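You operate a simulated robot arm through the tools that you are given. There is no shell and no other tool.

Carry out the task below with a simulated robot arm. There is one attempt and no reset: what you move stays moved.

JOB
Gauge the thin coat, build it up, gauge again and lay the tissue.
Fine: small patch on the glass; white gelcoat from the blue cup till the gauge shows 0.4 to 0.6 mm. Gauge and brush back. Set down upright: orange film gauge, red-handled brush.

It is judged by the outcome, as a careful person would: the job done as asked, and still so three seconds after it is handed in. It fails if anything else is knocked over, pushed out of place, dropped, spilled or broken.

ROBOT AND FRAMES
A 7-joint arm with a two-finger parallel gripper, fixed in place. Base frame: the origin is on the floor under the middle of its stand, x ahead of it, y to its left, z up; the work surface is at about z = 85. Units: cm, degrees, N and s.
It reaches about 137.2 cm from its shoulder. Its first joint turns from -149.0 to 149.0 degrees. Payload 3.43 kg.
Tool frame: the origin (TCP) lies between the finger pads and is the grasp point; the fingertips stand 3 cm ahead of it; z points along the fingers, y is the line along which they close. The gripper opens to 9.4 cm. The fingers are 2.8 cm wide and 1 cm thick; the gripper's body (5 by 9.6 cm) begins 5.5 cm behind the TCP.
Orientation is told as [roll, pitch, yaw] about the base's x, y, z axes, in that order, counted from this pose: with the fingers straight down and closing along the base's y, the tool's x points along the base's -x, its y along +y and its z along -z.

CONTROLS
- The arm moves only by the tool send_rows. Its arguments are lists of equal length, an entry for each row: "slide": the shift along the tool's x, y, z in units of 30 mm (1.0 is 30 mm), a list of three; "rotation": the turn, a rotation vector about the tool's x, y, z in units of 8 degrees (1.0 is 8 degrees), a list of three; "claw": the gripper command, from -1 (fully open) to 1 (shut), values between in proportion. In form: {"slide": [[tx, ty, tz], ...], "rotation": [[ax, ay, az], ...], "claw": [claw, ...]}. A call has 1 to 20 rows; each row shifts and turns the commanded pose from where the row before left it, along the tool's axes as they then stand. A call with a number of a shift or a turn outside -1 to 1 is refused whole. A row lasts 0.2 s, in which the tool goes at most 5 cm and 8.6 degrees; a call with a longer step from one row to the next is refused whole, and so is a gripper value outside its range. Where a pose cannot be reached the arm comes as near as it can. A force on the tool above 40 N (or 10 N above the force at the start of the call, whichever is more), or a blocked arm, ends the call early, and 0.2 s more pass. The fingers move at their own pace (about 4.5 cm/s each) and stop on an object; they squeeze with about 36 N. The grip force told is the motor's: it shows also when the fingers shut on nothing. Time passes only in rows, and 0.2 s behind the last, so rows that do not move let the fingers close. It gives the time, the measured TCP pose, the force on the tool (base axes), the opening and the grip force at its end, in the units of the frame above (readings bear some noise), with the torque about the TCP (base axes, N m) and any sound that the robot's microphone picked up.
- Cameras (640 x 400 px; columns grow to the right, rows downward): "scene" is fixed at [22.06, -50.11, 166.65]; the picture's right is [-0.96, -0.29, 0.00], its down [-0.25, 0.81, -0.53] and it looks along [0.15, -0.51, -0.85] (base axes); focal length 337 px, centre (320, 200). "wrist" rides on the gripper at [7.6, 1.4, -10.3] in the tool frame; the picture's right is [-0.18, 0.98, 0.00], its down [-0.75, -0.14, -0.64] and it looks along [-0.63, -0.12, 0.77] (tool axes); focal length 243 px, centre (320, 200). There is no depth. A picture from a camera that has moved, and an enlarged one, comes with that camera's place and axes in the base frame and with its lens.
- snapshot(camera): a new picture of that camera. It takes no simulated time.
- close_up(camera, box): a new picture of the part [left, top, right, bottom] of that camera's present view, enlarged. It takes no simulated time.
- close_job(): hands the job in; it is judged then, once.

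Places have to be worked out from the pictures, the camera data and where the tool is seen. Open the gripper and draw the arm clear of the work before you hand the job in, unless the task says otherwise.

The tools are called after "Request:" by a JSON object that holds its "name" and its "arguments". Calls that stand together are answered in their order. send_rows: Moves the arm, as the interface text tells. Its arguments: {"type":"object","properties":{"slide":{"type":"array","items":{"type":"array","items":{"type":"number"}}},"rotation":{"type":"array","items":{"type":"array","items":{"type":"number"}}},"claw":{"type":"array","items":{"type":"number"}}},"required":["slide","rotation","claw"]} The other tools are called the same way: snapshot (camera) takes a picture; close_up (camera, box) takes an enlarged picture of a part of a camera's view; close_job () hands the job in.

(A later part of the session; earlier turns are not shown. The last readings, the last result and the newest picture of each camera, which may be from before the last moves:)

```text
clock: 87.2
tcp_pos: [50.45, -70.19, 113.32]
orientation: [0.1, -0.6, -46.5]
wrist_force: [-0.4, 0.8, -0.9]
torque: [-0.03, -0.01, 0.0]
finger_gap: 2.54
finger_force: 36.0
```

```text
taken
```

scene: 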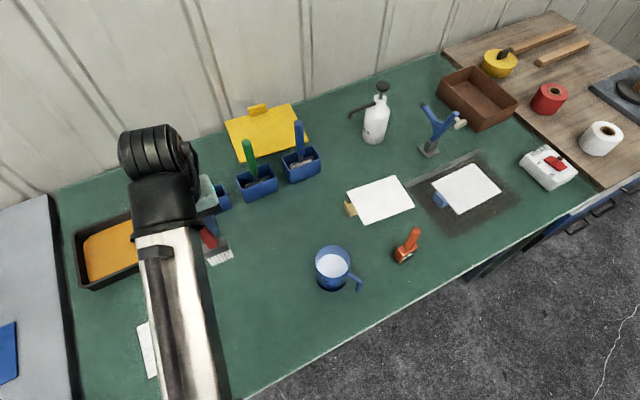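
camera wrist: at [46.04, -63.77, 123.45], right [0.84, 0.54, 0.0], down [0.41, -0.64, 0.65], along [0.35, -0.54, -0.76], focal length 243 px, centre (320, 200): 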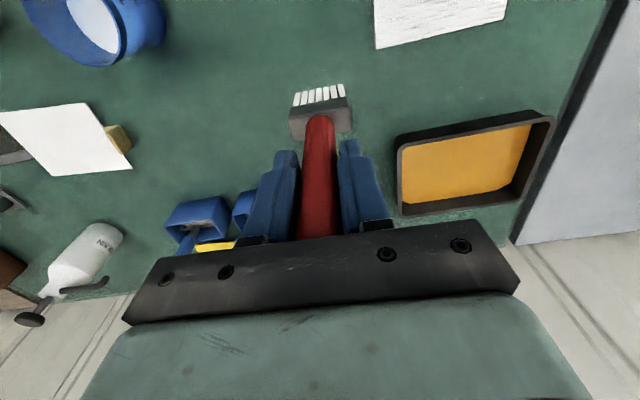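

Request:
{"name": "send_rows", "arguments": {"slide": [[0.03, 0.2, 0.1], [0.072, 0.42, 0.3], [0.072, 0.42, 0.4], [0.072, 0.42, 0.4], [0.072, 0.42, 0.4], [0.072, 0.42, 0.4], [0.072, 0.42, 0.4], [0.072, 0.42, 0.25], [0.04, 0.22, 0.1], [0, 0, 0]], "rotation": [[0, 0, 0], [0, 0, 0], [0, 0, 0], [0, 0, 0], [0, 0, 0], [0, 0, 0], [0, 0, 0], [0, 0, 0], [0, 0, 0], [0, 0, 0]], "claw": [1, 1, 1, 1, 1, 1, 1, 1, 1, 1]}}

Request:
{"name": "snapshot", "arguments": {"camera": "wrist"}}

Request:
{"name": "close_up", "arguments": {"camera": "scene", "box": [110, 220, 250, 390]}}

```text
clock: 89.4
tcp_pos: [56.42, -62.18, 105.04]
orientation: [0.1, -0.5, -46.5]
wrist_force: [0.5, -0.2, 0.2]
torque: [0.01, 0.01, 0.03]
finger_gap: 2.52
finger_force: 36.1
```

```text
taken
camera wrist: at [52.08, -55.66, 115.2], right [0.84, 0.54, 0.0], down [0.41, -0.64, 0.65], along [0.35, -0.54, -0.76], focal length 243 px, centre (320, 200)
```

wrist: 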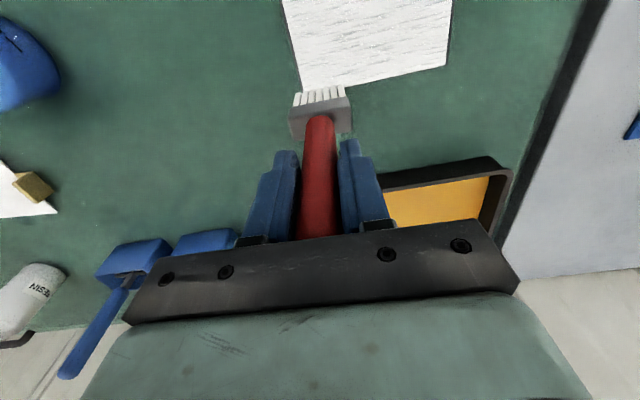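

```text
2.35 times, centred on (180, 305) of scene
camera zoom: at [22.06, -50.11, 166.65], right [-0.96, -0.29, 0.0], down [-0.25, 0.81, -0.53], along [0.15, -0.51, -0.85], focal length 793 px, centre (649, -47)
```

zoom: 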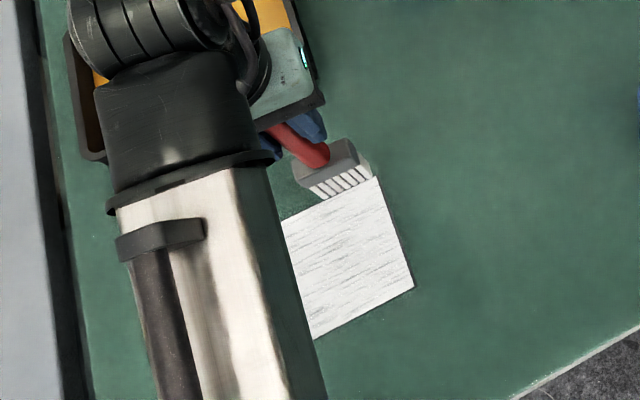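

The brush hovers above the outer-left corner of the patch. Shifting slightly inward and lowering to near contact.

Request:
{"name": "send_rows", "arguments": {"slide": [[0.1, 0.13, 0.15], [0, 0, 0.3], [0, 0, 0.3], [0, 0, 0.25], [0, 0, 0.1], [0, 0, 0.05], [0, 0, 0]], "rotation": [[0, 0, 0], [0, 0, 0], [0, 0, 0], [0, 0, 0], [0, 0, 0], [0, 0, 0], [0, 0, 0]], "claw": [1, 1, 1, 1, 1, 1, 1]}}

Request:
{"name": "close_up", "arguments": {"camera": "wrist", "box": [220, 0, 480, 160]}}

Request:
{"name": "close_up", "arguments": {"camera": "scene", "box": [150, 250, 230, 370]}}

```text
clock: 91.0
tcp_pos: [56.47, -61.61, 101.63]
orientation: [0.1, -0.5, -46.5]
wrist_force: [-0.9, -0.6, -0.2]
torque: [0.0, 0.01, -0.02]
finger_gap: 2.54
finger_force: 36.4
```

```text
2.46 times, centred on (350, 80) of wrist
camera zoom: at [52.15, -55.16, 111.81], right [0.84, 0.54, 0.0], down [0.41, -0.64, 0.65], along [0.36, -0.54, -0.76], focal length 597 px, centre (246, 495)
```

zoom: 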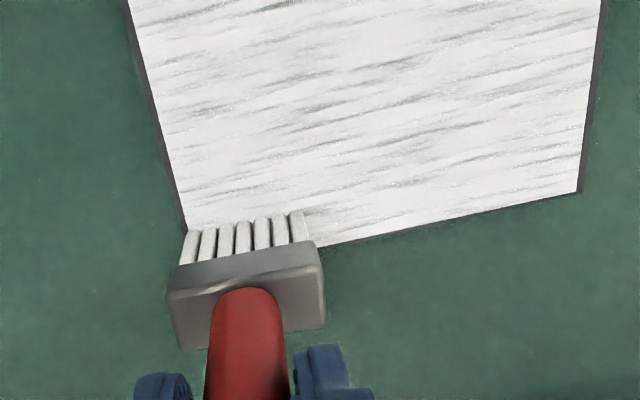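

```text
3.33 times, centred on (190, 310) of scene
camera zoom: at [22.06, -50.11, 166.65], right [-0.96, -0.29, 0.0], down [-0.25, 0.81, -0.53], along [0.15, -0.51, -0.85], focal length 1124 px, centre (753, -167)
```

zoom: 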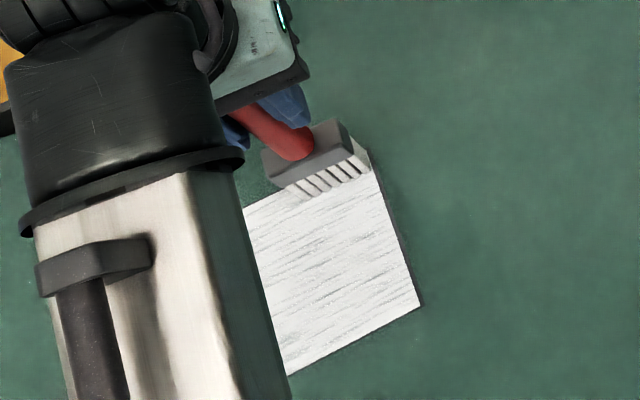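

Request:
{"name": "send_rows", "arguments": {"slide": [[0.03, 0.12, 0.05], [0, 0, 0.05], [0, 0, 0.05], [0, 0, 0]], "rotation": [[0, 0, 0], [0, 0, 0], [0, 0, 0], [0, 0, 0]], "claw": [1, 1, 1, 1]}}

Request:
{"name": "close_up", "arguments": {"camera": "wrist", "box": [220, 0, 480, 160]}}

```text
clock: 92.0
tcp_pos: [56.69, -61.33, 101.27]
orientation: [0.1, -0.6, -46.5]
wrist_force: [0.4, 0.0, -0.5]
torque: [-0.05, 0.01, -0.03]
finger_gap: 2.53
finger_force: 36.0
```

```text
2.46 times, centred on (350, 80) of wrist
camera zoom: at [52.35, -54.9, 111.34], right [0.84, 0.54, 0.0], down [0.41, -0.64, 0.65], along [0.36, -0.54, -0.76], focal length 597 px, centre (246, 495)
```

zoom: 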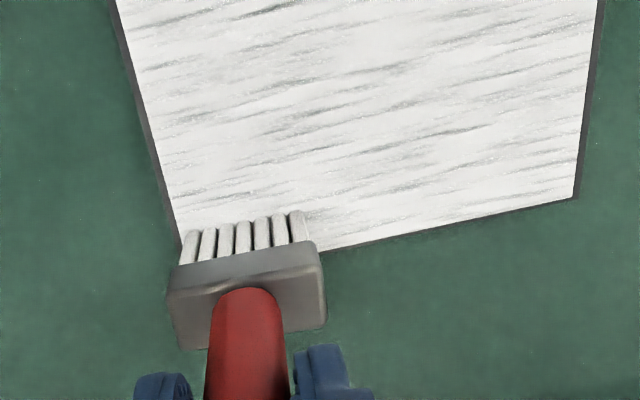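

Request:
{"name": "send_rows", "arguments": {"slide": [[0, 0, 0.05], [0, 0, 0.05], [0, 0, 0]], "rotation": [[0, 0, 0], [0, 0, 0], [0, 0, 0]], "claw": [1, 1, 1]}}

Request:
{"name": "close_up", "arguments": {"camera": "wrist", "box": [220, 0, 480, 160]}}

```text
clock: 92.8
tcp_pos: [56.76, -61.3, 100.91]
orientation: [0.1, -0.6, -46.5]
wrist_force: [1.3, 0.5, 2.3]
torque: [-0.08, 0.08, 0.0]
finger_gap: 2.52
finger_force: 36.7
```

```text
2.46 times, centred on (350, 80) of wrist
camera zoom: at [52.38, -54.88, 111.09], right [0.84, 0.54, 0.0], down [0.41, -0.64, 0.65], along [0.36, -0.54, -0.76], focal length 597 px, centre (246, 495)
```

zoom: 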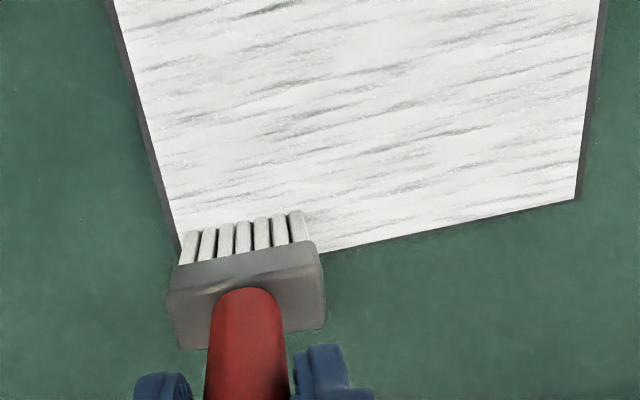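

Bristles have light contact (~3 N). First stroke across the short side toward the robot.

Request:
{"name": "send_rows", "arguments": {"slide": [[0, 0.05, 0.01], [0.2, 0.03, 0], [0.4, 0, 0], [0.4, 0, 0], [0.4, 0, 0], [0.4, 0, 0], [0.4, 0, 0], [0.4, 0, 0], [0.3, 0, 0], [0.15, 0, 0], [0, 0, 0]], "rotation": [[-0.01, 0.075, 0], [0, 0, 0], [0, 0, 0], [0, 0, 0], [0, 0, 0], [0, 0, 0], [0, 0, 0], [0, 0, 0], [0, 0, 0], [0, 0, 0], [0, 0, 0]], "claw": [1, 1, 1, 1, 1, 1, 1, 1, 1, 1, 1]}}

Request:
{"name": "snapshot", "arguments": {"camera": "wrist"}}

Request:
{"name": "close_up", "arguments": {"camera": "scene", "box": [110, 260, 250, 390]}}

```text
clock: 95.2
tcp_pos: [50.55, -54.47, 100.99]
orientation: [0.2, 0.1, -46.5]
wrist_force: [0.6, -1.0, 5.2]
torque: [-0.18, -0.05, 0.05]
finger_gap: 2.54
finger_force: 36.1
```

```text
taken
camera wrist: at [46.3, -48.1, 111.17], right [0.84, 0.54, 0.0], down [0.42, -0.65, 0.64], along [0.35, -0.54, -0.77], focal length 243 px, centre (320, 200)
```

wrist: 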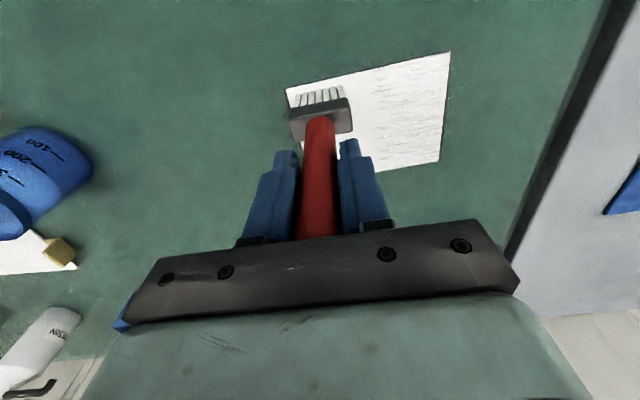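

```text
3.08 times, centred on (180, 325) of scene
camera zoom: at [22.06, -50.11, 166.65], right [-0.96, -0.29, 0.0], down [-0.25, 0.81, -0.53], along [0.15, -0.51, -0.85], focal length 1037 px, centre (751, -185)
```

zoom: 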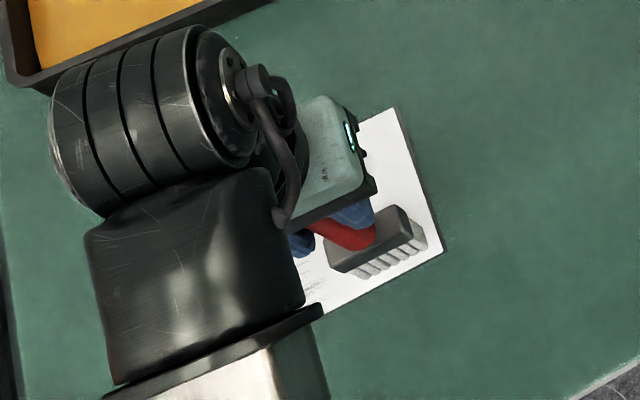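

Request:
{"name": "close_up", "arguments": {"camera": "wrist", "box": [270, 40, 470, 180]}}

```text
2.86 times, centred on (370, 110) of wrist
camera zoom: at [46.3, -48.1, 111.17], right [0.84, 0.54, 0.0], down [0.42, -0.65, 0.64], along [0.35, -0.54, -0.77], focal length 693 px, centre (177, 457)
```

zoom: 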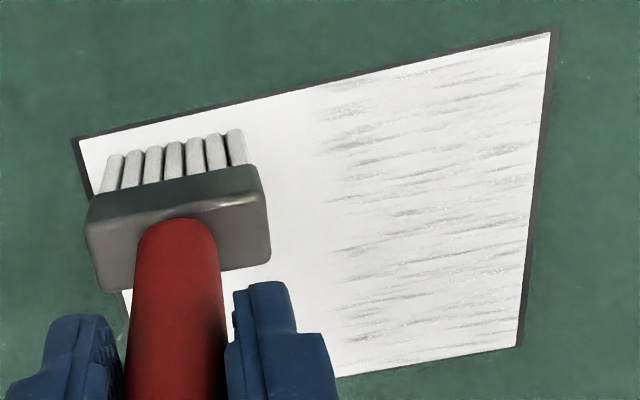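

The first stroke turned about the left half of the patch solid white. Lifting slightly, shifting to the right half and stroking back.

Request:
{"name": "send_rows", "arguments": {"slide": [[0, 0, -0.2], [0, 0, -0.3], [0, 0.3, 0], [0, 0.5, 0], [0, 0.5, 0], [0, 0.5, 0], [0, 0.5, 0], [0, 0.5, 0], [0, 0.3, 0], [0, 0, 0.2], [0, 0, 0.2], [0, 0, 0.07], [0, 0, 0]], "rotation": [[0, 0, 0], [0, 0, 0], [0, 0, 0], [0, 0, 0], [0, 0, 0], [0, 0, 0], [0, 0, 0], [0, 0, 0], [0, 0, 0], [0, 0, 0], [0, 0, 0], [0, 0, 0], [0, 0, 0]], "claw": [1, 1, 1, 1, 1, 1, 1, 1, 1, 1, 1, 1, 1]}}

Request:
{"name": "close_up", "arguments": {"camera": "wrist", "box": [170, 20, 410, 180]}}

```text
clock: 98.0
tcp_pos: [57.49, -48.21, 100.94]
orientation: [0.2, 0.0, -46.5]
wrist_force: [-0.1, -0.7, -0.5]
torque: [0.03, -0.02, 0.03]
finger_gap: 2.56
finger_force: 36.1
```

```text
2.50 times, centred on (290, 100) of wrist
camera zoom: at [53.08, -41.78, 111.22], right [0.84, 0.54, 0.0], down [0.42, -0.65, 0.64], along [0.35, -0.54, -0.77], focal length 606 px, centre (395, 450)
```

zoom: 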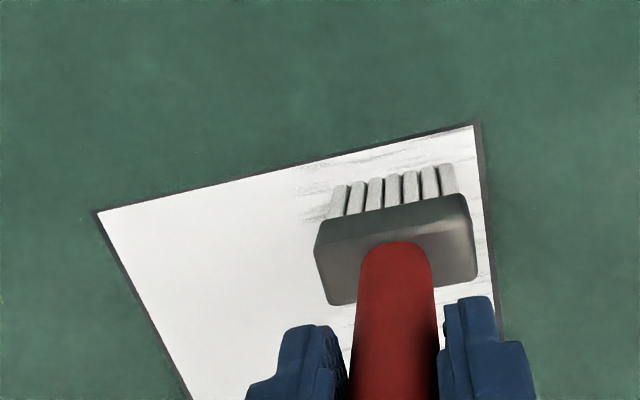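

Request:
{"name": "send_rows", "arguments": {"slide": [[0.08, 0, 0.03], [0, 0, 0.02], [-0.2, 0, 0], [-0.4, 0, 0], [-0.4, 0, 0], [-0.4, 0, 0], [-0.4, 0, 0], [-0.4, 0, 0], [-0.4, 0, 0], [-0.3, 0, 0], [-0.15, 0, 0], [0, 0, 0]], "rotation": [[0, 0, 0], [0, 0, 0], [0, 0, 0], [0, 0, 0], [0, 0, 0], [0, 0, 0], [0, 0, 0], [0, 0, 0], [0, 0, 0], [0, 0, 0], [0, 0, 0], [0, 0, 0]], "claw": [1, 1, 1, 1, 1, 1, 1, 1, 1, 1, 1, 1]}}

Request:
{"name": "snapshot", "arguments": {"camera": "wrist"}}

Request:
{"name": "close_up", "arguments": {"camera": "scene", "box": [110, 260, 250, 390]}}

```text
clock: 100.6
tcp_pos: [63.55, -54.55, 100.96]
orientation: [0.1, 0.0, -46.6]
wrist_force: [-2.6, 1.9, 8.2]
torque: [0.17, 0.32, -0.04]
finger_gap: 2.53
finger_force: 36.1
```

```text
taken
camera wrist: at [59.14, -48.15, 111.1], right [0.84, 0.54, 0.0], down [0.42, -0.65, 0.64], along [0.35, -0.54, -0.77], focal length 243 px, centre (320, 200)
```

wrist: 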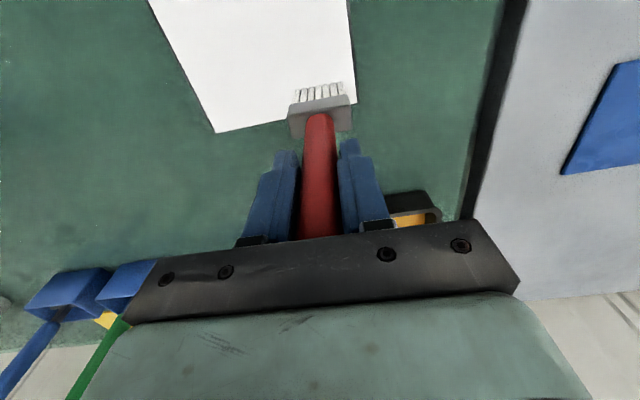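

```text
3.08 times, centred on (180, 325) of scene
camera zoom: at [22.06, -50.11, 166.65], right [-0.96, -0.29, 0.0], down [-0.25, 0.81, -0.53], along [0.15, -0.51, -0.85], focal length 1037 px, centre (751, -185)
```

zoom: 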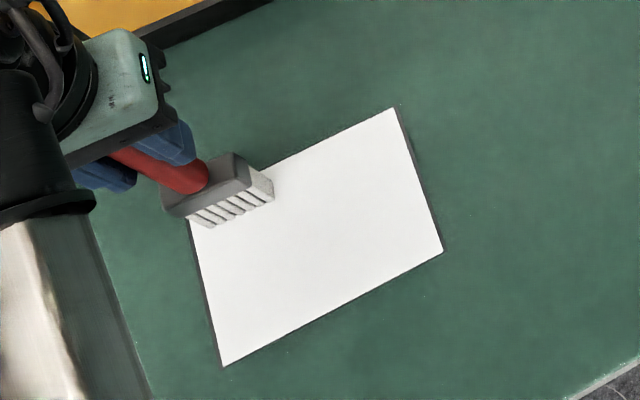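

The whole patch now looks uniformly white. Checking the brush load and patch up close before lifting off.

Request:
{"name": "send_rows", "arguments": {"slide": [[0, 0, -0.1], [0, 0, -0.3], [0, 0, -0.5], [0, 0, -0.5], [0, 0, -0.3], [0, 0, 0]], "rotation": [[0, 0, 0], [0, 0, 0], [0, 0, 0], [0, 0, 0], [0, 0, 0], [0, 0, 0]], "claw": [1, 1, 1, 1, 1, 1]}}

Request:
{"name": "close_up", "arguments": {"camera": "wrist", "box": [140, 0, 380, 150]}}

Request:
{"name": "close_up", "arguments": {"camera": "scene", "box": [120, 250, 240, 390]}}

```text
clock: 102.0
tcp_pos: [63.5, -54.65, 105.8]
orientation: [0.2, 0.2, -46.4]
wrist_force: [-0.1, 0.5, -0.1]
torque: [0.01, 0.01, -0.02]
finger_gap: 2.51
finger_force: 36.1
```

```text
2.67 times, centred on (260, 75) of wrist
camera zoom: at [59.22, -48.22, 116.2], right [0.84, 0.54, 0.0], down [0.42, -0.65, 0.64], along [0.35, -0.54, -0.77], focal length 647 px, centre (480, 533)
```

zoom: 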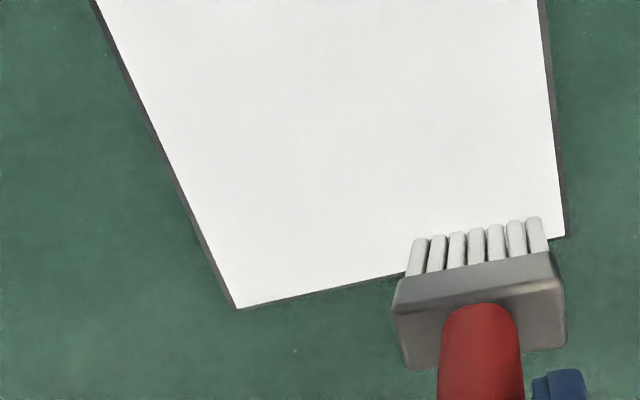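

```text
2.86 times, centred on (180, 320) of scene
camera zoom: at [22.06, -50.11, 166.65], right [-0.96, -0.29, 0.0], down [-0.25, 0.81, -0.53], along [0.15, -0.51, -0.85], focal length 963 px, centre (720, -143)
```

zoom: 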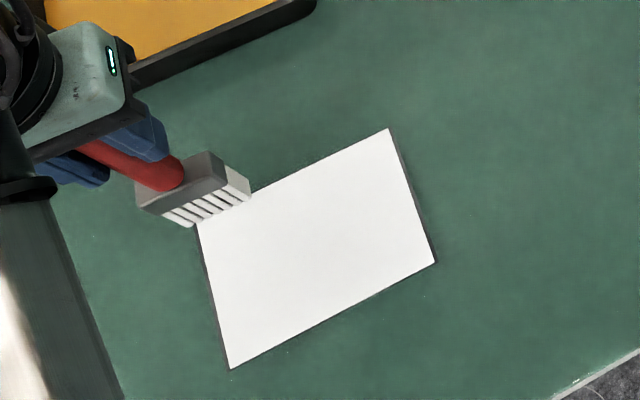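

Coat is uniform with no spill seen. Returning the brush to its holder via a path that stays off the tray.

Request:
{"name": "send_rows", "arguments": {"slide": [[-0.05, -0.27, -0.15], [-0.1, -0.53, -0.3], [-0.1, -0.53, -0.3], [-0.1, -0.53, -0.3], [-0.1, -0.53, -0.3], [-0.1, -0.53, -0.3], [-0.1, -0.53, -0.3], [-0.1, -0.53, -0.3], [-0.1, -0.53, -0.25], [-0.15, -0.5, -0.2], [-0.3, -0.35, -0.1], [-0.6, -0.23, -0.1], [-0.69, -0.225, -0.1], [-0.69, -0.225, -0.1], [-0.69, -0.225, -0.1], [-0.69, -0.225, -0.1], [-0.69, -0.225, -0.1], [-0.69, -0.225, -0.1], [-0.69, -0.225, -0.1], [-0.69, -0.225, -0.1]], "rotation": [[0, 0, 0], [0, 0, 0], [0, 0, 0], [0, 0, 0], [0, 0, 0], [0, 0, 0], [0, 0, 0], [0, 0, 0], [0, 0, 0], [0, 0, 0], [0, 0, 0], [0, 0, 0], [0, 0, 0], [0, 0, 0], [0, 0, 0], [0, 0, 0], [0, 0, 0], [0, 0, 0], [0, 0, 0], [0, 0, 0]], "claw": [1, 1, 1, 1, 1, 1, 1, 1, 1, 1, 1, 1, 1, 1, 1, 1, 1, 1, 1, 1]}}

Request:
{"name": "snapshot", "arguments": {"camera": "wrist"}}

Request:
{"name": "snapshot", "arguments": {"camera": "scene"}}

```text
clock: 106.2
tcp_pos: [62.51, -85.99, 117.14]
orientation: [0.2, 0.1, -46.5]
wrist_force: [-0.5, -0.4, 0.4]
torque: [0.02, -0.01, -0.01]
finger_gap: 2.54
finger_force: 36.5
```

```text
taken
camera wrist: at [58.33, -79.6, 127.32], right [0.84, 0.54, 0.0], down [0.42, -0.65, 0.64], along [0.35, -0.54, -0.77], focal length 243 px, centre (320, 200)
```

wrist: 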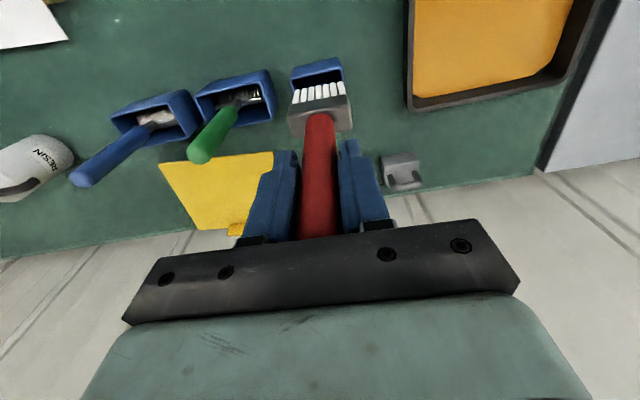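

```text
taken
```

scene: 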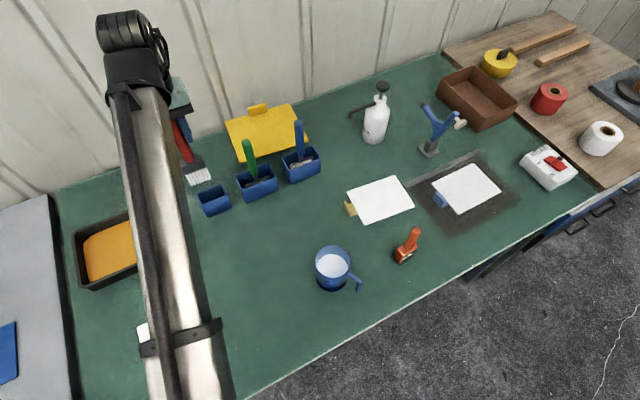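

Request:
{"name": "send_rows", "arguments": {"slide": [[-0.3, -0.06, 0], [-0.2, -0.06, 0.1], [-0.1, -0.04, 0.3], [0, 0, 0.5], [0, 0, 0.5], [0, 0, 0.4], [0, 0, 0.2], [0, 0, 0]], "rotation": [[0, 0, 0], [0, 0, 0], [0, 0, 0], [0, 0, 0], [0, 0, 0], [0, 0, 0], [0, 0, 0], [0, 0, 0]], "claw": [1, 1, 1, 1, 1, 1, 1, 1]}}

Request:
{"name": "close_up", "arguments": {"camera": "wrist", "box": [240, 30, 400, 150]}}

Request:
{"name": "close_up", "arguments": {"camera": "scene", "box": [160, 130, 260, 230]}}

```text
clock: 108.0
tcp_pos: [63.59, -87.65, 110.82]
orientation: [0.2, 0.2, -46.5]
wrist_force: [0.3, -0.3, -1.1]
torque: [-0.04, -0.02, 0.0]
finger_gap: 2.55
finger_force: 35.5
```

```text
3.33 times, centred on (320, 90) of wrist
camera zoom: at [59.25, -81.27, 121.15], right [0.84, 0.54, 0.0], down [0.42, -0.65, 0.64], along [0.35, -0.54, -0.77], focal length 809 px, centre (320, 567)
```

zoom: 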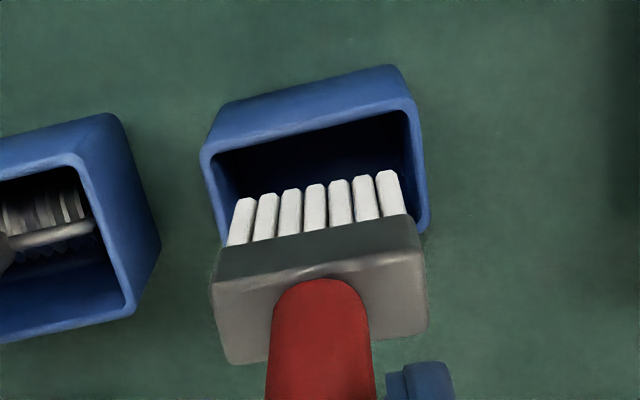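

```text
4.00 times, centred on (210, 180) of scene
camera zoom: at [22.06, -50.11, 166.65], right [-0.96, -0.29, 0.0], down [-0.25, 0.81, -0.53], along [0.15, -0.51, -0.85], focal length 1348 px, centre (760, 280)
```

zoom: 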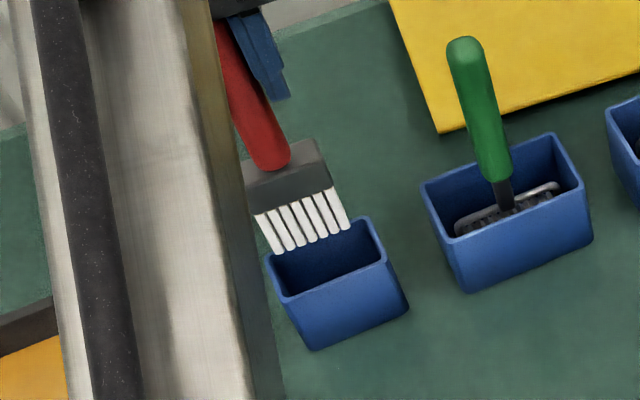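

Request:
{"name": "send_rows", "arguments": {"slide": [[0.02, -0.045, 0.1], [0, 0, 0.25], [0, 0, 0.3], [0, 0, 0.3], [0, 0, 0.3], [0, 0, 0.2], [0, 0, 0]], "rotation": [[0, 0, 0], [0, 0, 0], [0, 0, 0], [0, 0, 0], [0, 0, 0], [0, 0, 0], [0, 0, 0]], "claw": [1, 1, 1, 1, 1, 1, 1]}}

Request:
{"name": "close_up", "arguments": {"camera": "wrist", "box": [240, 30, 400, 150]}}

```text
clock: 109.6
tcp_pos: [63.45, -87.77, 106.52]
orientation: [0.2, 0.1, -46.6]
wrist_force: [-0.2, -0.6, -0.8]
torque: [-0.03, 0.03, 0.03]
finger_gap: 2.56
finger_force: 36.4
```

```text
3.33 times, centred on (320, 90) of wrist
camera zoom: at [59.18, -81.33, 116.75], right [0.84, 0.54, 0.0], down [0.42, -0.65, 0.64], along [0.35, -0.54, -0.77], focal length 809 px, centre (320, 567)
```

zoom: 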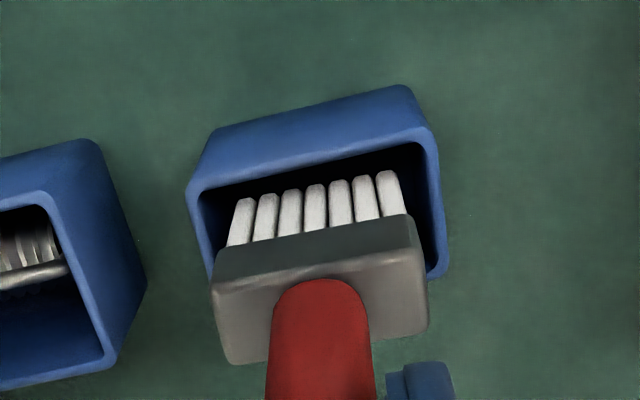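

Request:
{"name": "send_rows", "arguments": {"slide": [[0, 0, 0.2], [0, 0, 0.3], [0, 0, 0.3], [0, 0, 0.3], [0, 0, 0.25], [0, 0, 0.15], [0, 0, 0.05], [0, 0, 0]], "rotation": [[0, 0, 0], [0, 0, 0], [0, 0, 0], [0, 0, 0], [0, 0, 0], [0, 0, 0], [0, 0, 0], [0, 0, 0]], "claw": [1, 1, 1, 1, 1, 1, 1, 1]}}

Request:
{"name": "close_up", "arguments": {"camera": "wrist", "box": [240, 30, 400, 150]}}

```text
clock: 111.4
tcp_pos: [63.5, -87.72, 101.87]
orientation: [0.2, 0.1, -46.4]
wrist_force: [0.2, -0.6, -0.5]
torque: [0.02, -0.01, -0.01]
finger_gap: 2.51
finger_force: 36.2
```

```text
3.33 times, centred on (320, 90) of wrist
camera zoom: at [59.18, -81.28, 112.1], right [0.84, 0.54, 0.0], down [0.42, -0.65, 0.64], along [0.35, -0.54, -0.77], focal length 809 px, centre (320, 567)
```

zoom: 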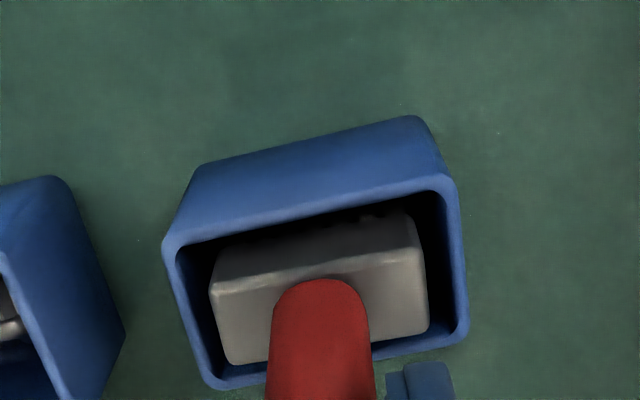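

Brush is inside the holder, about 3–4 mm above its floor. Lowering until it rests, then releasing.

Request:
{"name": "send_rows", "arguments": {"slide": [[0, 0, 0.05], [0, 0, 0.05], [0, 0, 0.03], [0, 0, 0]], "rotation": [[0, 0, 0], [0, 0, 0], [0, 0, 0], [0, 0, 0]], "claw": [1, 1, 1, 1]}}

```text
clock: 112.4
tcp_pos: [63.47, -87.68, 101.41]
orientation: [0.3, 0.2, -46.5]
wrist_force: [0.0, -0.1, -0.1]
torque: [0.01, 0.02, -0.01]
finger_gap: 2.54
finger_force: 34.9
```

Request:
{"name": "send_rows", "arguments": {"slide": [[0, 0, 0.03], [0, 0, 0.03], [0, 0, 0]], "rotation": [[0, 0, 0], [0, 0, 0], [0, 0, 0]], "claw": [1, 1, 1]}}

```text
clock: 113.2
tcp_pos: [63.55, -87.64, 101.43]
orientation: [0.1, 0.1, -46.5]
wrist_force: [0.3, 0.8, 12.7]
torque: [-0.16, 0.03, 0.0]
finger_gap: 2.54
finger_force: 36.0
```

Brush rests on the holder floor (~13 N). Releasing and rising straight up.

Request:
{"name": "send_rows", "arguments": {"slide": [[0, 0, -0.02], [0, 0, 0], [0, 0, 0], [0, 0, 0], [0, 0, 0], [0, 0, -0.2], [0, 0, -0.5], [0, 0, -0.7], [0, 0, -0.7], [0, 0, -0.7], [0, 0, -0.7], [0, 0, -0.5], [0, 0, -0.3], [0, 0, 0]], "rotation": [[0, 0, 0], [0, 0, 0], [0, 0, 0], [0, 0, 0], [0, 0, 0], [0, 0, 0], [0, 0, 0], [0, 0, 0], [0, 0, 0], [0, 0, 0], [0, 0, 0], [0, 0, 0], [0, 0, 0], [0, 0, 0]], "claw": [0.7, 0.3, -0.3, -0.7, -1, -1, -1, -1, -1, -1, -1, -1, -1, -1]}}

Request:
{"name": "snapshot", "arguments": {"camera": "wrist"}}

Request:
{"name": "snapshot", "arguments": {"camera": "scene"}}

```text
clock: 116.2
tcp_pos: [63.43, -87.78, 114.29]
orientation: [0.2, 0.1, -46.5]
wrist_force: [-0.4, 0.7, -0.6]
torque: [0.01, -0.01, 0.0]
finger_gap: 9.4
finger_force: 0.0
```

```text
taken
camera wrist: at [59.22, -81.32, 124.51], right [0.84, 0.54, 0.0], down [0.42, -0.65, 0.64], along [0.35, -0.54, -0.77], focal length 243 px, centre (320, 200)
```

wrist: 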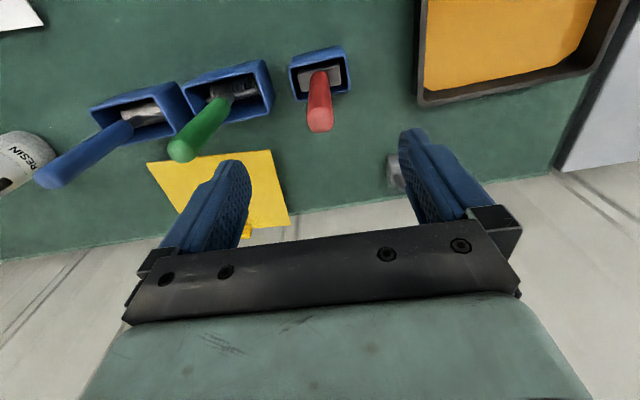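

```text
taken
```

scene: 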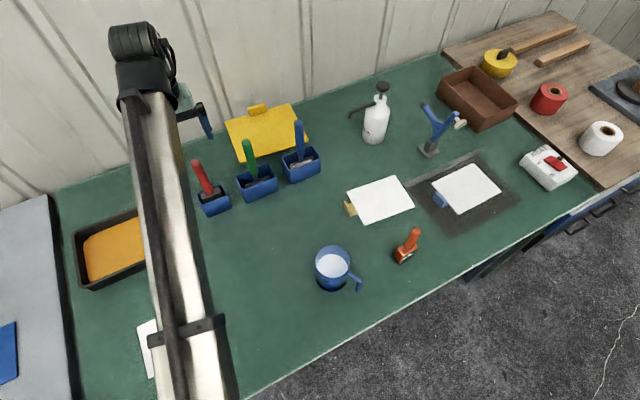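

The brush stands upright in its holder. Going back for the gauge.

Request:
{"name": "send_rows", "arguments": {"slide": [[0.3, -0.32, 0], [0.6, -0.65, 0], [0.69, -0.75, 0], [0.69, -0.75, 0], [0.69, -0.75, 0], [0.69, -0.75, 0], [0.69, -0.75, 0], [0.69, -0.75, 0], [0.69, -0.75, 0], [0.69, -0.75, 0], [0.69, -0.75, 0], [0.69, -0.75, 0], [0.69, -0.75, 0], [0.69, -0.75, 0], [0.69, -0.75, 0], [0.69, -0.75, 0], [0.69, -0.75, 0], [0.5, -0.55, 0], [0, 0, 0]], "rotation": [[0, 0, 0], [0, 0, 0], [0, 0, 0], [0, 0, 0], [0, 0, 0], [0, 0, 0], [0, 0, 0], [0, 0, 0], [0, 0, 0], [0, 0, 0], [0, 0, 0], [0, 0, 0], [0, 0, 0], [0, 0, 0], [0, 0, 0], [0, 0, 0], [0, 0, 0], [0, 0, 0], [0, 0, 0]], "claw": [-1, -1, -1, -1, -1, -1, -1, -1, -1, -1, -1, -1, -1, -1, -1, -1, -1, -1, -1]}}

```text
clock: 120.2
tcp_pos: [11.35, -88.51, 114.1]
orientation: [0.3, 0.1, -46.6]
wrist_force: [0.8, 0.3, -0.9]
torque: [0.0, 0.0, 0.06]
finger_gap: 9.42
finger_force: 0.0
```

Request:
{"name": "send_rows", "arguments": {"slide": [[0, 0, 0], [0, 0, 0], [0, 0, 0], [0, 0, 0.3], [0, 0, 0.6], [0, 0, 0.8], [0, 0, 0.8], [0, 0, 0.6], [0, 0, 0.4], [0, 0, 0]], "rotation": [[0, 0, -0.353], [0, 0, -0.353], [0, 0, -0.353], [0, 0, 0], [0, 0, 0], [0, 0, 0], [0, 0, 0], [0, 0, 0], [0, 0, 0], [0, 0, 0]], "claw": [-1, -1, -1, -1, -1, -1, -1, -1, -1, -1]}}

Request:
{"name": "snapshot", "arguments": {"camera": "wrist"}}

```text
clock: 122.4
tcp_pos: [11.48, -88.6, 103.75]
orientation: [0.2, 0.0, -38.1]
wrist_force: [-0.1, 0.0, -0.3]
torque: [0.03, 0.03, 0.0]
finger_gap: 9.39
finger_force: 0.2
```

```text
taken
camera wrist: at [6.18, -82.96, 113.96], right [0.75, 0.66, 0.0], down [0.51, -0.58, 0.64], along [0.43, -0.48, -0.77], focal length 243 px, centre (320, 200)
```

wrist: 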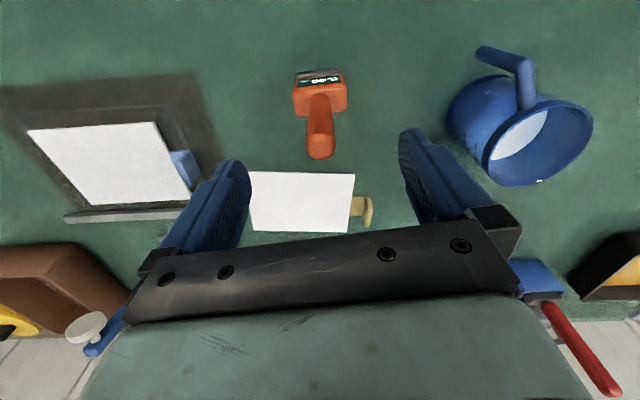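

Aligned with the gauge handle. Descending the last 8 cm and gripping.

Request:
{"name": "send_rows", "arguments": {"slide": [[0, 0, 0.3], [0, 0, 0.6], [0, 0, 0.7], [0, 0, 0.6], [0, 0, 0.3], [0, 0, 0.15], [0, 0, 0], [0, 0, 0], [0, 0, 0], [0, 0, 0], [0, 0, 0], [0, 0, 0]], "rotation": [[0, 0, 0], [0, 0, 0], [0, 0, 0], [0, 0, 0], [0, 0, 0], [0, 0, 0], [0, 0, 0], [0, 0, 0], [0, 0, 0], [0, 0, 0], [0, 0, 0], [0, 0, 0]], "claw": [-1, -1, -1, -1, -1, -1, 1, 1, 1, 1, 1, 1]}}

Request:
{"name": "send_rows", "arguments": {"slide": [[0, 0, -0.2], [0, 0, -0.5], [0, 0, -0.8], [0, 0, -0.8], [0, 0, -0.8], [0, 0, -0.8], [0, 0, -0.8], [0, 0, -0.5], [0, 0, -0.2], [0, 0, 0]], "rotation": [[0, 0, 0], [0, 0, 0], [0, 0, 0], [0, 0, 0], [0, 0, 0], [0, 0, 0], [0, 0, 0], [0, 0, 0], [0, 0, 0], [0, 0, 0]], "claw": [1, 1, 1, 1, 1, 1, 1, 1, 1, 1]}}

Request:
{"name": "snapshot", "arguments": {"camera": "wrist"}}

```text
clock: 125.0
tcp_pos: [11.41, -88.52, 95.85]
orientation: [0.2, 0.0, -38.0]
wrist_force: [-0.4, -1.2, -0.3]
torque: [-0.07, 0.02, -0.01]
finger_gap: 2.3
finger_force: 36.2
```

```text
clock: 127.2
tcp_pos: [11.47, -88.47, 112.03]
orientation: [0.2, 0.1, -38.0]
wrist_force: [0.1, 0.3, -0.8]
torque: [0.0, -0.02, 0.02]
finger_gap: 2.3
finger_force: 35.8
```

```text
taken
camera wrist: at [6.14, -82.84, 122.23], right [0.75, 0.66, 0.0], down [0.51, -0.58, 0.64], along [0.43, -0.48, -0.77], focal length 243 px, centre (320, 200)
```

wrist: 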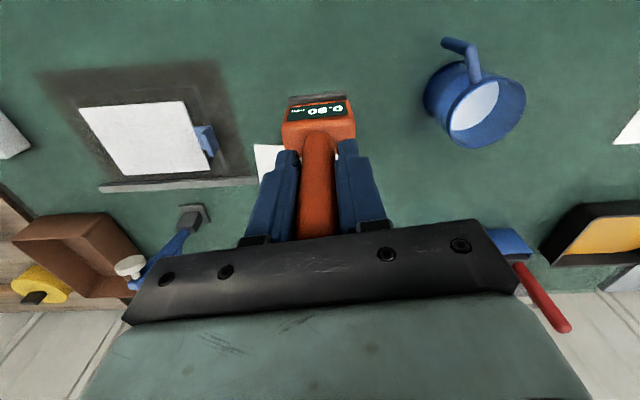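

Gauge held. Repeating the same path to the patch.

Request:
{"name": "send_rows", "arguments": {"slide": [[-0.24, 0.33, 0], [-0.48, 0.66, 0], [-0.48, 0.66, 0], [-0.48, 0.66, 0], [-0.48, 0.66, 0], [-0.48, 0.66, 0], [-0.48, 0.66, 0], [-0.48, 0.66, 0], [-0.48, 0.66, 0], [-0.4, 0.66, 0], [-0.2, 0.66, 0], [-0.2, 0.66, 0], [-0.2, 0.66, 0], [-0.2, 0.66, 0], [-0.2, 0.66, 0], [-0.2, 0.66, 0], [-0.2, 0.66, 0], [-0.2, 0.66, 0], [-0.2, 0.66, 0], [-0.1, 0.33, 0]], "rotation": [[0, 0, 0], [0, 0, 0], [0, 0, 0], [0, 0, 0], [0, 0, 0], [0, 0, 0], [0, 0, 0], [0, 0, 0], [0, 0, 0], [0, 0, 0], [0, 0, 0], [0, 0, 0], [0, 0, 0], [0, 0, 0], [0, 0, 0], [0, 0, 0], [0, 0, 0], [0, 0, 0], [0, 0, 0], [0, 0, 0]], "claw": [1, 1, 1, 1, 1, 1, 1, 1, 1, 1, 1, 1, 1, 1, 1, 1, 1, 1, 1, 1]}}

Request:
{"name": "send_rows", "arguments": {"slide": [[0.1, 0.32, 0.1], [0.15, 0.6, 0.3], [0.15, 0.64, 0.35], [0.15, 0.64, 0.35], [0.15, 0.64, 0.35], [0.15, 0.64, 0.35], [0.15, 0.64, 0.35], [0.15, 0.64, 0.35], [0.15, 0.6, 0.3], [0.1, 0.3, 0.1], [0, 0, 0]], "rotation": [[0, 0, 0], [0, 0, 0], [0, 0, 0], [0, 0, 0], [0, 0, 0], [0, 0, 0], [0, 0, 0], [0, 0, 0], [0, 0, 0], [0, 0, 0], [0, 0, 0]], "claw": [1, 1, 1, 1, 1, 1, 1, 1, 1, 1, 1]}}

Request:
{"name": "snapshot", "arguments": {"camera": "wrist"}}

```text
clock: 131.4
tcp_pos: [49.63, -70.72, 112.04]
orientation: [0.2, 0.0, -38.0]
wrist_force: [0.4, 0.2, -1.8]
torque: [-0.02, 0.0, 0.0]
finger_gap: 2.31
finger_force: 35.8
```

```text
clock: 133.8
tcp_pos: [56.93, -54.64, 103.48]
orientation: [0.2, 0.0, -38.0]
wrist_force: [0.2, -0.4, -0.8]
torque: [0.02, -0.03, 0.01]
finger_gap: 2.31
finger_force: 35.4
```

```text
taken
camera wrist: at [51.75, -48.97, 113.68], right [0.75, 0.66, 0.0], down [0.51, -0.58, 0.64], along [0.43, -0.48, -0.77], focal length 243 px, centre (320, 200)
```

wrist: 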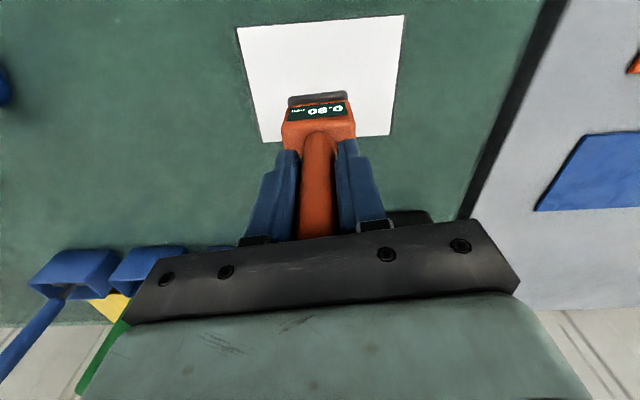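

Over the patch centre. Lowering gently to contact (contact was at z ≈ 95.9 before).

Request:
{"name": "send_rows", "arguments": {"slide": [[0, 0, 0.3], [0, 0, 0.5], [0, 0, 0.5], [0, 0, 0.5], [0, 0, 0.3], [0, 0, 0.15], [0, 0, 0.1], [0, 0, 0.07], [0, 0, 0.05], [0, 0, 0.05], [0, 0, 0]], "rotation": [[0, 0, 0], [0, 0, 0], [0, 0, 0], [0, 0, 0], [0, 0, 0], [0, 0, 0], [0, 0, 0], [0, 0, 0], [0, 0, 0], [0, 0, 0], [0, 0, 0]], "claw": [1, 1, 1, 1, 1, 1, 1, 1, 1, 1, 1]}}

Request:
{"name": "close_up", "arguments": {"camera": "wrist", "box": [270, 70, 370, 140]}}

```text
clock: 136.2
tcp_pos: [56.74, -54.62, 95.94]
orientation: [0.2, 0.0, -37.9]
wrist_force: [-0.1, -0.4, -1.1]
torque: [0.0, -0.01, 0.03]
finger_gap: 2.31
finger_force: 35.7
```

```text
5.71 times, centred on (320, 105) of wrist
camera zoom: at [51.63, -49.03, 106.14], right [0.75, 0.66, 0.0], down [0.51, -0.58, 0.64], along [0.43, -0.48, -0.77], focal length 1386 px, centre (320, 743)
```

zoom: 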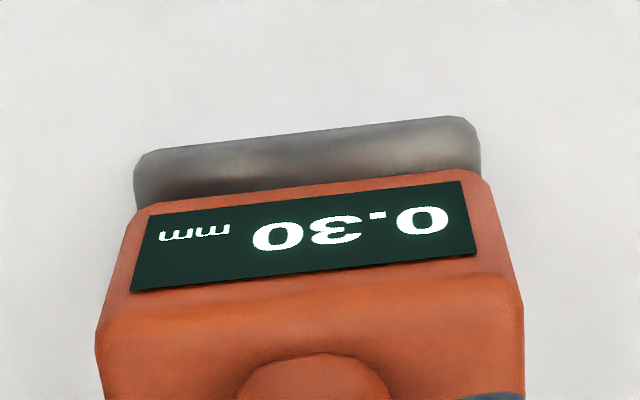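

Request:
{"name": "send_rows", "arguments": {"slide": [[0, 0, 0.04], [0, 0, 0.03], [0, 0, 0], [0, 0, 0]], "rotation": [[0, 0, 0], [0, 0, 0], [0, 0, 0], [0, 0, 0]], "claw": [1, 1, 1, 1]}}

Request:
{"name": "close_up", "arguments": {"camera": "wrist", "box": [270, 70, 370, 140]}}

```text
clock: 137.2
tcp_pos: [56.89, -54.71, 95.75]
orientation: [0.2, 0.0, -38.0]
wrist_force: [1.2, -1.0, 13.4]
torque: [-0.31, 0.15, 0.03]
finger_gap: 2.31
finger_force: 35.8
```

```text
5.71 times, centred on (320, 105) of wrist
camera zoom: at [51.64, -48.96, 106.02], right [0.75, 0.66, 0.0], down [0.51, -0.58, 0.64], along [0.43, -0.48, -0.77], focal length 1386 px, centre (320, 743)
```

zoom: 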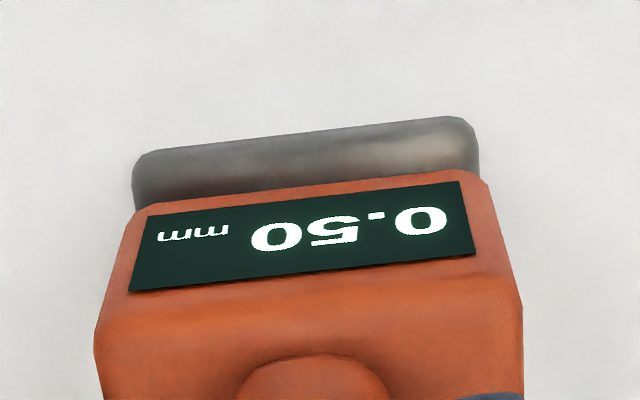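

The gauge now reads 0.50 mm, inside 0.4–0.6. Lifting off and taking the gauge back along the same path.

Request:
{"name": "send_rows", "arguments": {"slide": [[0, 0, 0], [0, 0, -0.1], [0, 0, -0.3], [0, 0, -0.5], [0, 0, -0.7], [0, 0, -0.7], [0, 0, -0.3], [0, 0, 0]], "rotation": [[0, 0, 0], [0, 0, 0], [0, 0, 0], [0, 0, 0], [0, 0, 0], [0, 0, 0], [0, 0, 0], [0, 0, 0]], "claw": [1, 1, 1, 1, 1, 1, 1, 1]}}

Request:
{"name": "send_rows", "arguments": {"slide": [[-0.1, -0.3, -0.1], [-0.15, -0.6, -0.3], [-0.15, -0.64, -0.35], [-0.15, -0.64, -0.35], [-0.15, -0.64, -0.35], [-0.15, -0.64, -0.35], [-0.15, -0.64, -0.35], [-0.15, -0.64, -0.35], [-0.15, -0.6, -0.3], [-0.1, -0.32, -0.1], [0, 0, 0]], "rotation": [[0, 0, 0], [0, 0, 0], [0, 0, 0], [0, 0, 0], [0, 0, 0], [0, 0, 0], [0, 0, 0], [0, 0, 0], [0, 0, 0], [0, 0, 0], [0, 0, 0]], "claw": [1, 1, 1, 1, 1, 1, 1, 1, 1, 1, 1]}}

Request:
{"name": "send_rows", "arguments": {"slide": [[0.1, -0.33, 0], [0.2, -0.66, 0], [0.2, -0.66, 0], [0.2, -0.66, 0], [0.2, -0.66, 0], [0.2, -0.66, 0], [0.2, -0.66, 0], [0.2, -0.66, 0], [0.2, -0.66, 0], [0.2, -0.66, 0], [0.4, -0.66, 0], [0.48, -0.66, 0], [0.48, -0.66, 0], [0.48, -0.66, 0], [0.48, -0.66, 0], [0.48, -0.66, 0], [0.48, -0.66, 0], [0.48, -0.66, 0], [0.48, -0.66, 0], [0.24, -0.33, 0]], "rotation": [[0, 0, 0], [0, 0, 0], [0, 0, 0], [0, 0, 0], [0, 0, 0], [0, 0, 0], [0, 0, 0], [0, 0, 0], [0, 0, 0], [0, 0, 0], [0, 0, 0], [0, 0, 0], [0, 0, 0], [0, 0, 0], [0, 0, 0], [0, 0, 0], [0, 0, 0], [0, 0, 0], [0, 0, 0], [0, 0, 0]], "claw": [1, 1, 1, 1, 1, 1, 1, 1, 1, 1, 1, 1, 1, 1, 1, 1, 1, 1, 1, 1]}}

Request:
{"name": "snapshot", "arguments": {"camera": "scene"}}

```text
clock: 139.0
tcp_pos: [56.79, -54.64, 103.54]
orientation: [0.2, 0.0, -38.0]
wrist_force: [-0.1, 0.3, 0.2]
torque: [0.0, -0.03, 0.0]
finger_gap: 2.3
finger_force: 36.1
```

```text
clock: 141.4
tcp_pos: [49.61, -70.76, 112.2]
orientation: [0.2, -0.1, -38.1]
wrist_force: [0.3, 0.1, -1.1]
torque: [0.0, -0.01, 0.02]
finger_gap: 2.34
finger_force: 35.7
```

```text
clock: 145.6
tcp_pos: [11.41, -88.46, 112.11]
orientation: [0.1, 0.0, -38.1]
wrist_force: [0.2, 0.1, 0.1]
torque: [0.02, 0.0, 0.02]
finger_gap: 2.29
finger_force: 36.6
```

```text
taken
```

scene: 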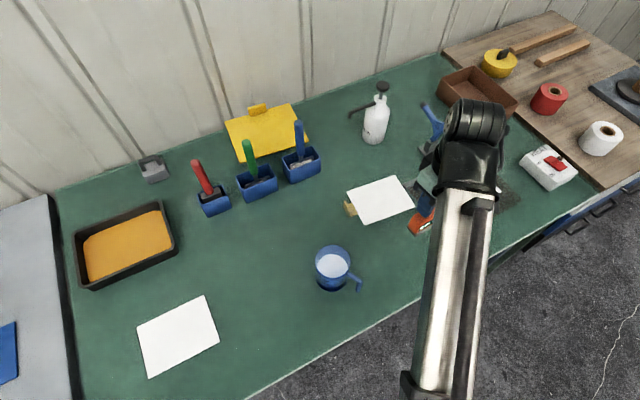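

Request:
{"name": "send_rows", "arguments": {"slide": [[0, -0.03, 0.2], [0, 0, 0.5], [0, 0, 0.8], [0, 0, 0.8], [0, 0, 0.8], [0, 0, 0.8], [0, 0, 0.7], [0, 0, 0.4], [0, 0, 0.15], [0, 0, 0.1], [0, 0, 0.06], [0, 0, 0]], "rotation": [[0, 0, 0], [0, 0, 0], [0, 0, 0], [0, 0, 0], [0, 0, 0], [0, 0, 0], [0, 0, 0], [0, 0, 0], [0, 0, 0], [0, 0, 0], [0, 0, 0], [0, 0, 0]], "claw": [1, 1, 1, 1, 1, 1, 1, 1, 1, 1, 1, 1]}}

Request:
{"name": "send_rows", "arguments": {"slide": [[0, 0, 0.04], [0, 0, 0.04], [0, 0, 0]], "rotation": [[0, 0, 0], [0, 0, 0], [0, 0, 0]], "claw": [1, 1, 1]}}

```text
clock: 148.2
tcp_pos: [11.38, -88.49, 96.19]
orientation: [0.2, 0.0, -38.0]
wrist_force: [0.4, -0.6, -0.7]
torque: [0.01, -0.03, -0.01]
finger_gap: 2.31
finger_force: 35.7
```

```text
clock: 149.0
tcp_pos: [11.37, -88.5, 95.83]
orientation: [0.2, 0.1, -38.0]
wrist_force: [0.2, -0.1, -0.7]
torque: [0.02, 0.01, 0.01]
finger_gap: 2.32
finger_force: 35.9
```

Request:
{"name": "send_rows", "arguments": {"slide": [[0, 0, 0.03], [0, 0, 0.03], [0, 0, 0]], "rotation": [[0, 0, 0], [0, 0, 0], [0, 0, 0]], "claw": [1, 1, 1]}}

```text
clock: 149.8
tcp_pos: [11.38, -88.51, 95.79]
orientation: [0.1, -0.1, -38.0]
wrist_force: [2.8, 0.7, 19.8]
torque: [-0.19, 0.08, -0.04]
finger_gap: 2.29
finger_force: 36.2
```

The gauge foot is pressed on the bench. Easing off, releasing, and rising.

Request:
{"name": "send_rows", "arguments": {"slide": [[0, 0, -0.03], [0, 0, 0], [0, 0, 0], [0, 0, 0], [0, 0, 0], [0, 0, -0.3], [0, 0, -0.6], [0, 0, -0.9], [0, 0, -0.9], [0, 0, -0.9], [0, 0, -0.9], [0, 0, -0.9], [0, 0, -0.6], [0, 0, -0.3], [0, 0, 0]], "rotation": [[0, 0, 0], [0, 0, 0], [0, 0, 0], [0, 0, 0], [0, 0, 0], [0, 0, 0], [0, 0, 0], [0, 0, 0], [0, 0, 0], [0, 0, 0], [0, 0, 0], [0, 0, 0], [0, 0, 0], [0, 0, 0], [0, 0, 0]], "claw": [0.7, 0.3, -0.3, -1, -1, -1, -1, -1, -1, -1, -1, -1, -1, -1, -1]}}

Request:
{"name": "snapshot", "arguments": {"camera": "wrist"}}

Request:
{"name": "snapshot", "arguments": {"camera": "scene"}}

```text
clock: 153.0
tcp_pos: [11.26, -88.64, 114.59]
orientation: [0.1, 0.0, -37.9]
wrist_force: [-0.5, 0.4, 0.5]
torque: [0.0, -0.01, 0.01]
finger_gap: 9.43
finger_force: 0.1
```

```text
taken
camera wrist: at [6.11, -83.02, 124.81], right [0.75, 0.66, 0.0], down [0.51, -0.58, 0.64], along [0.43, -0.48, -0.77], focal length 243 px, centre (320, 200)
```

wrist: 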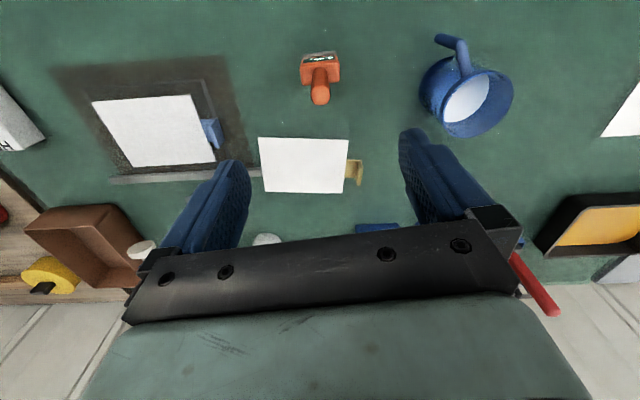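

```text
taken
```

scene: 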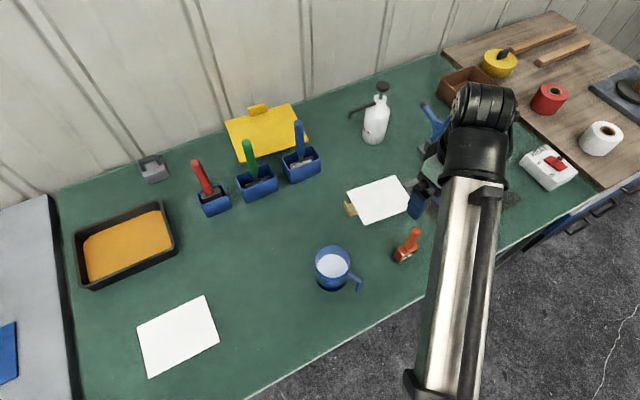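

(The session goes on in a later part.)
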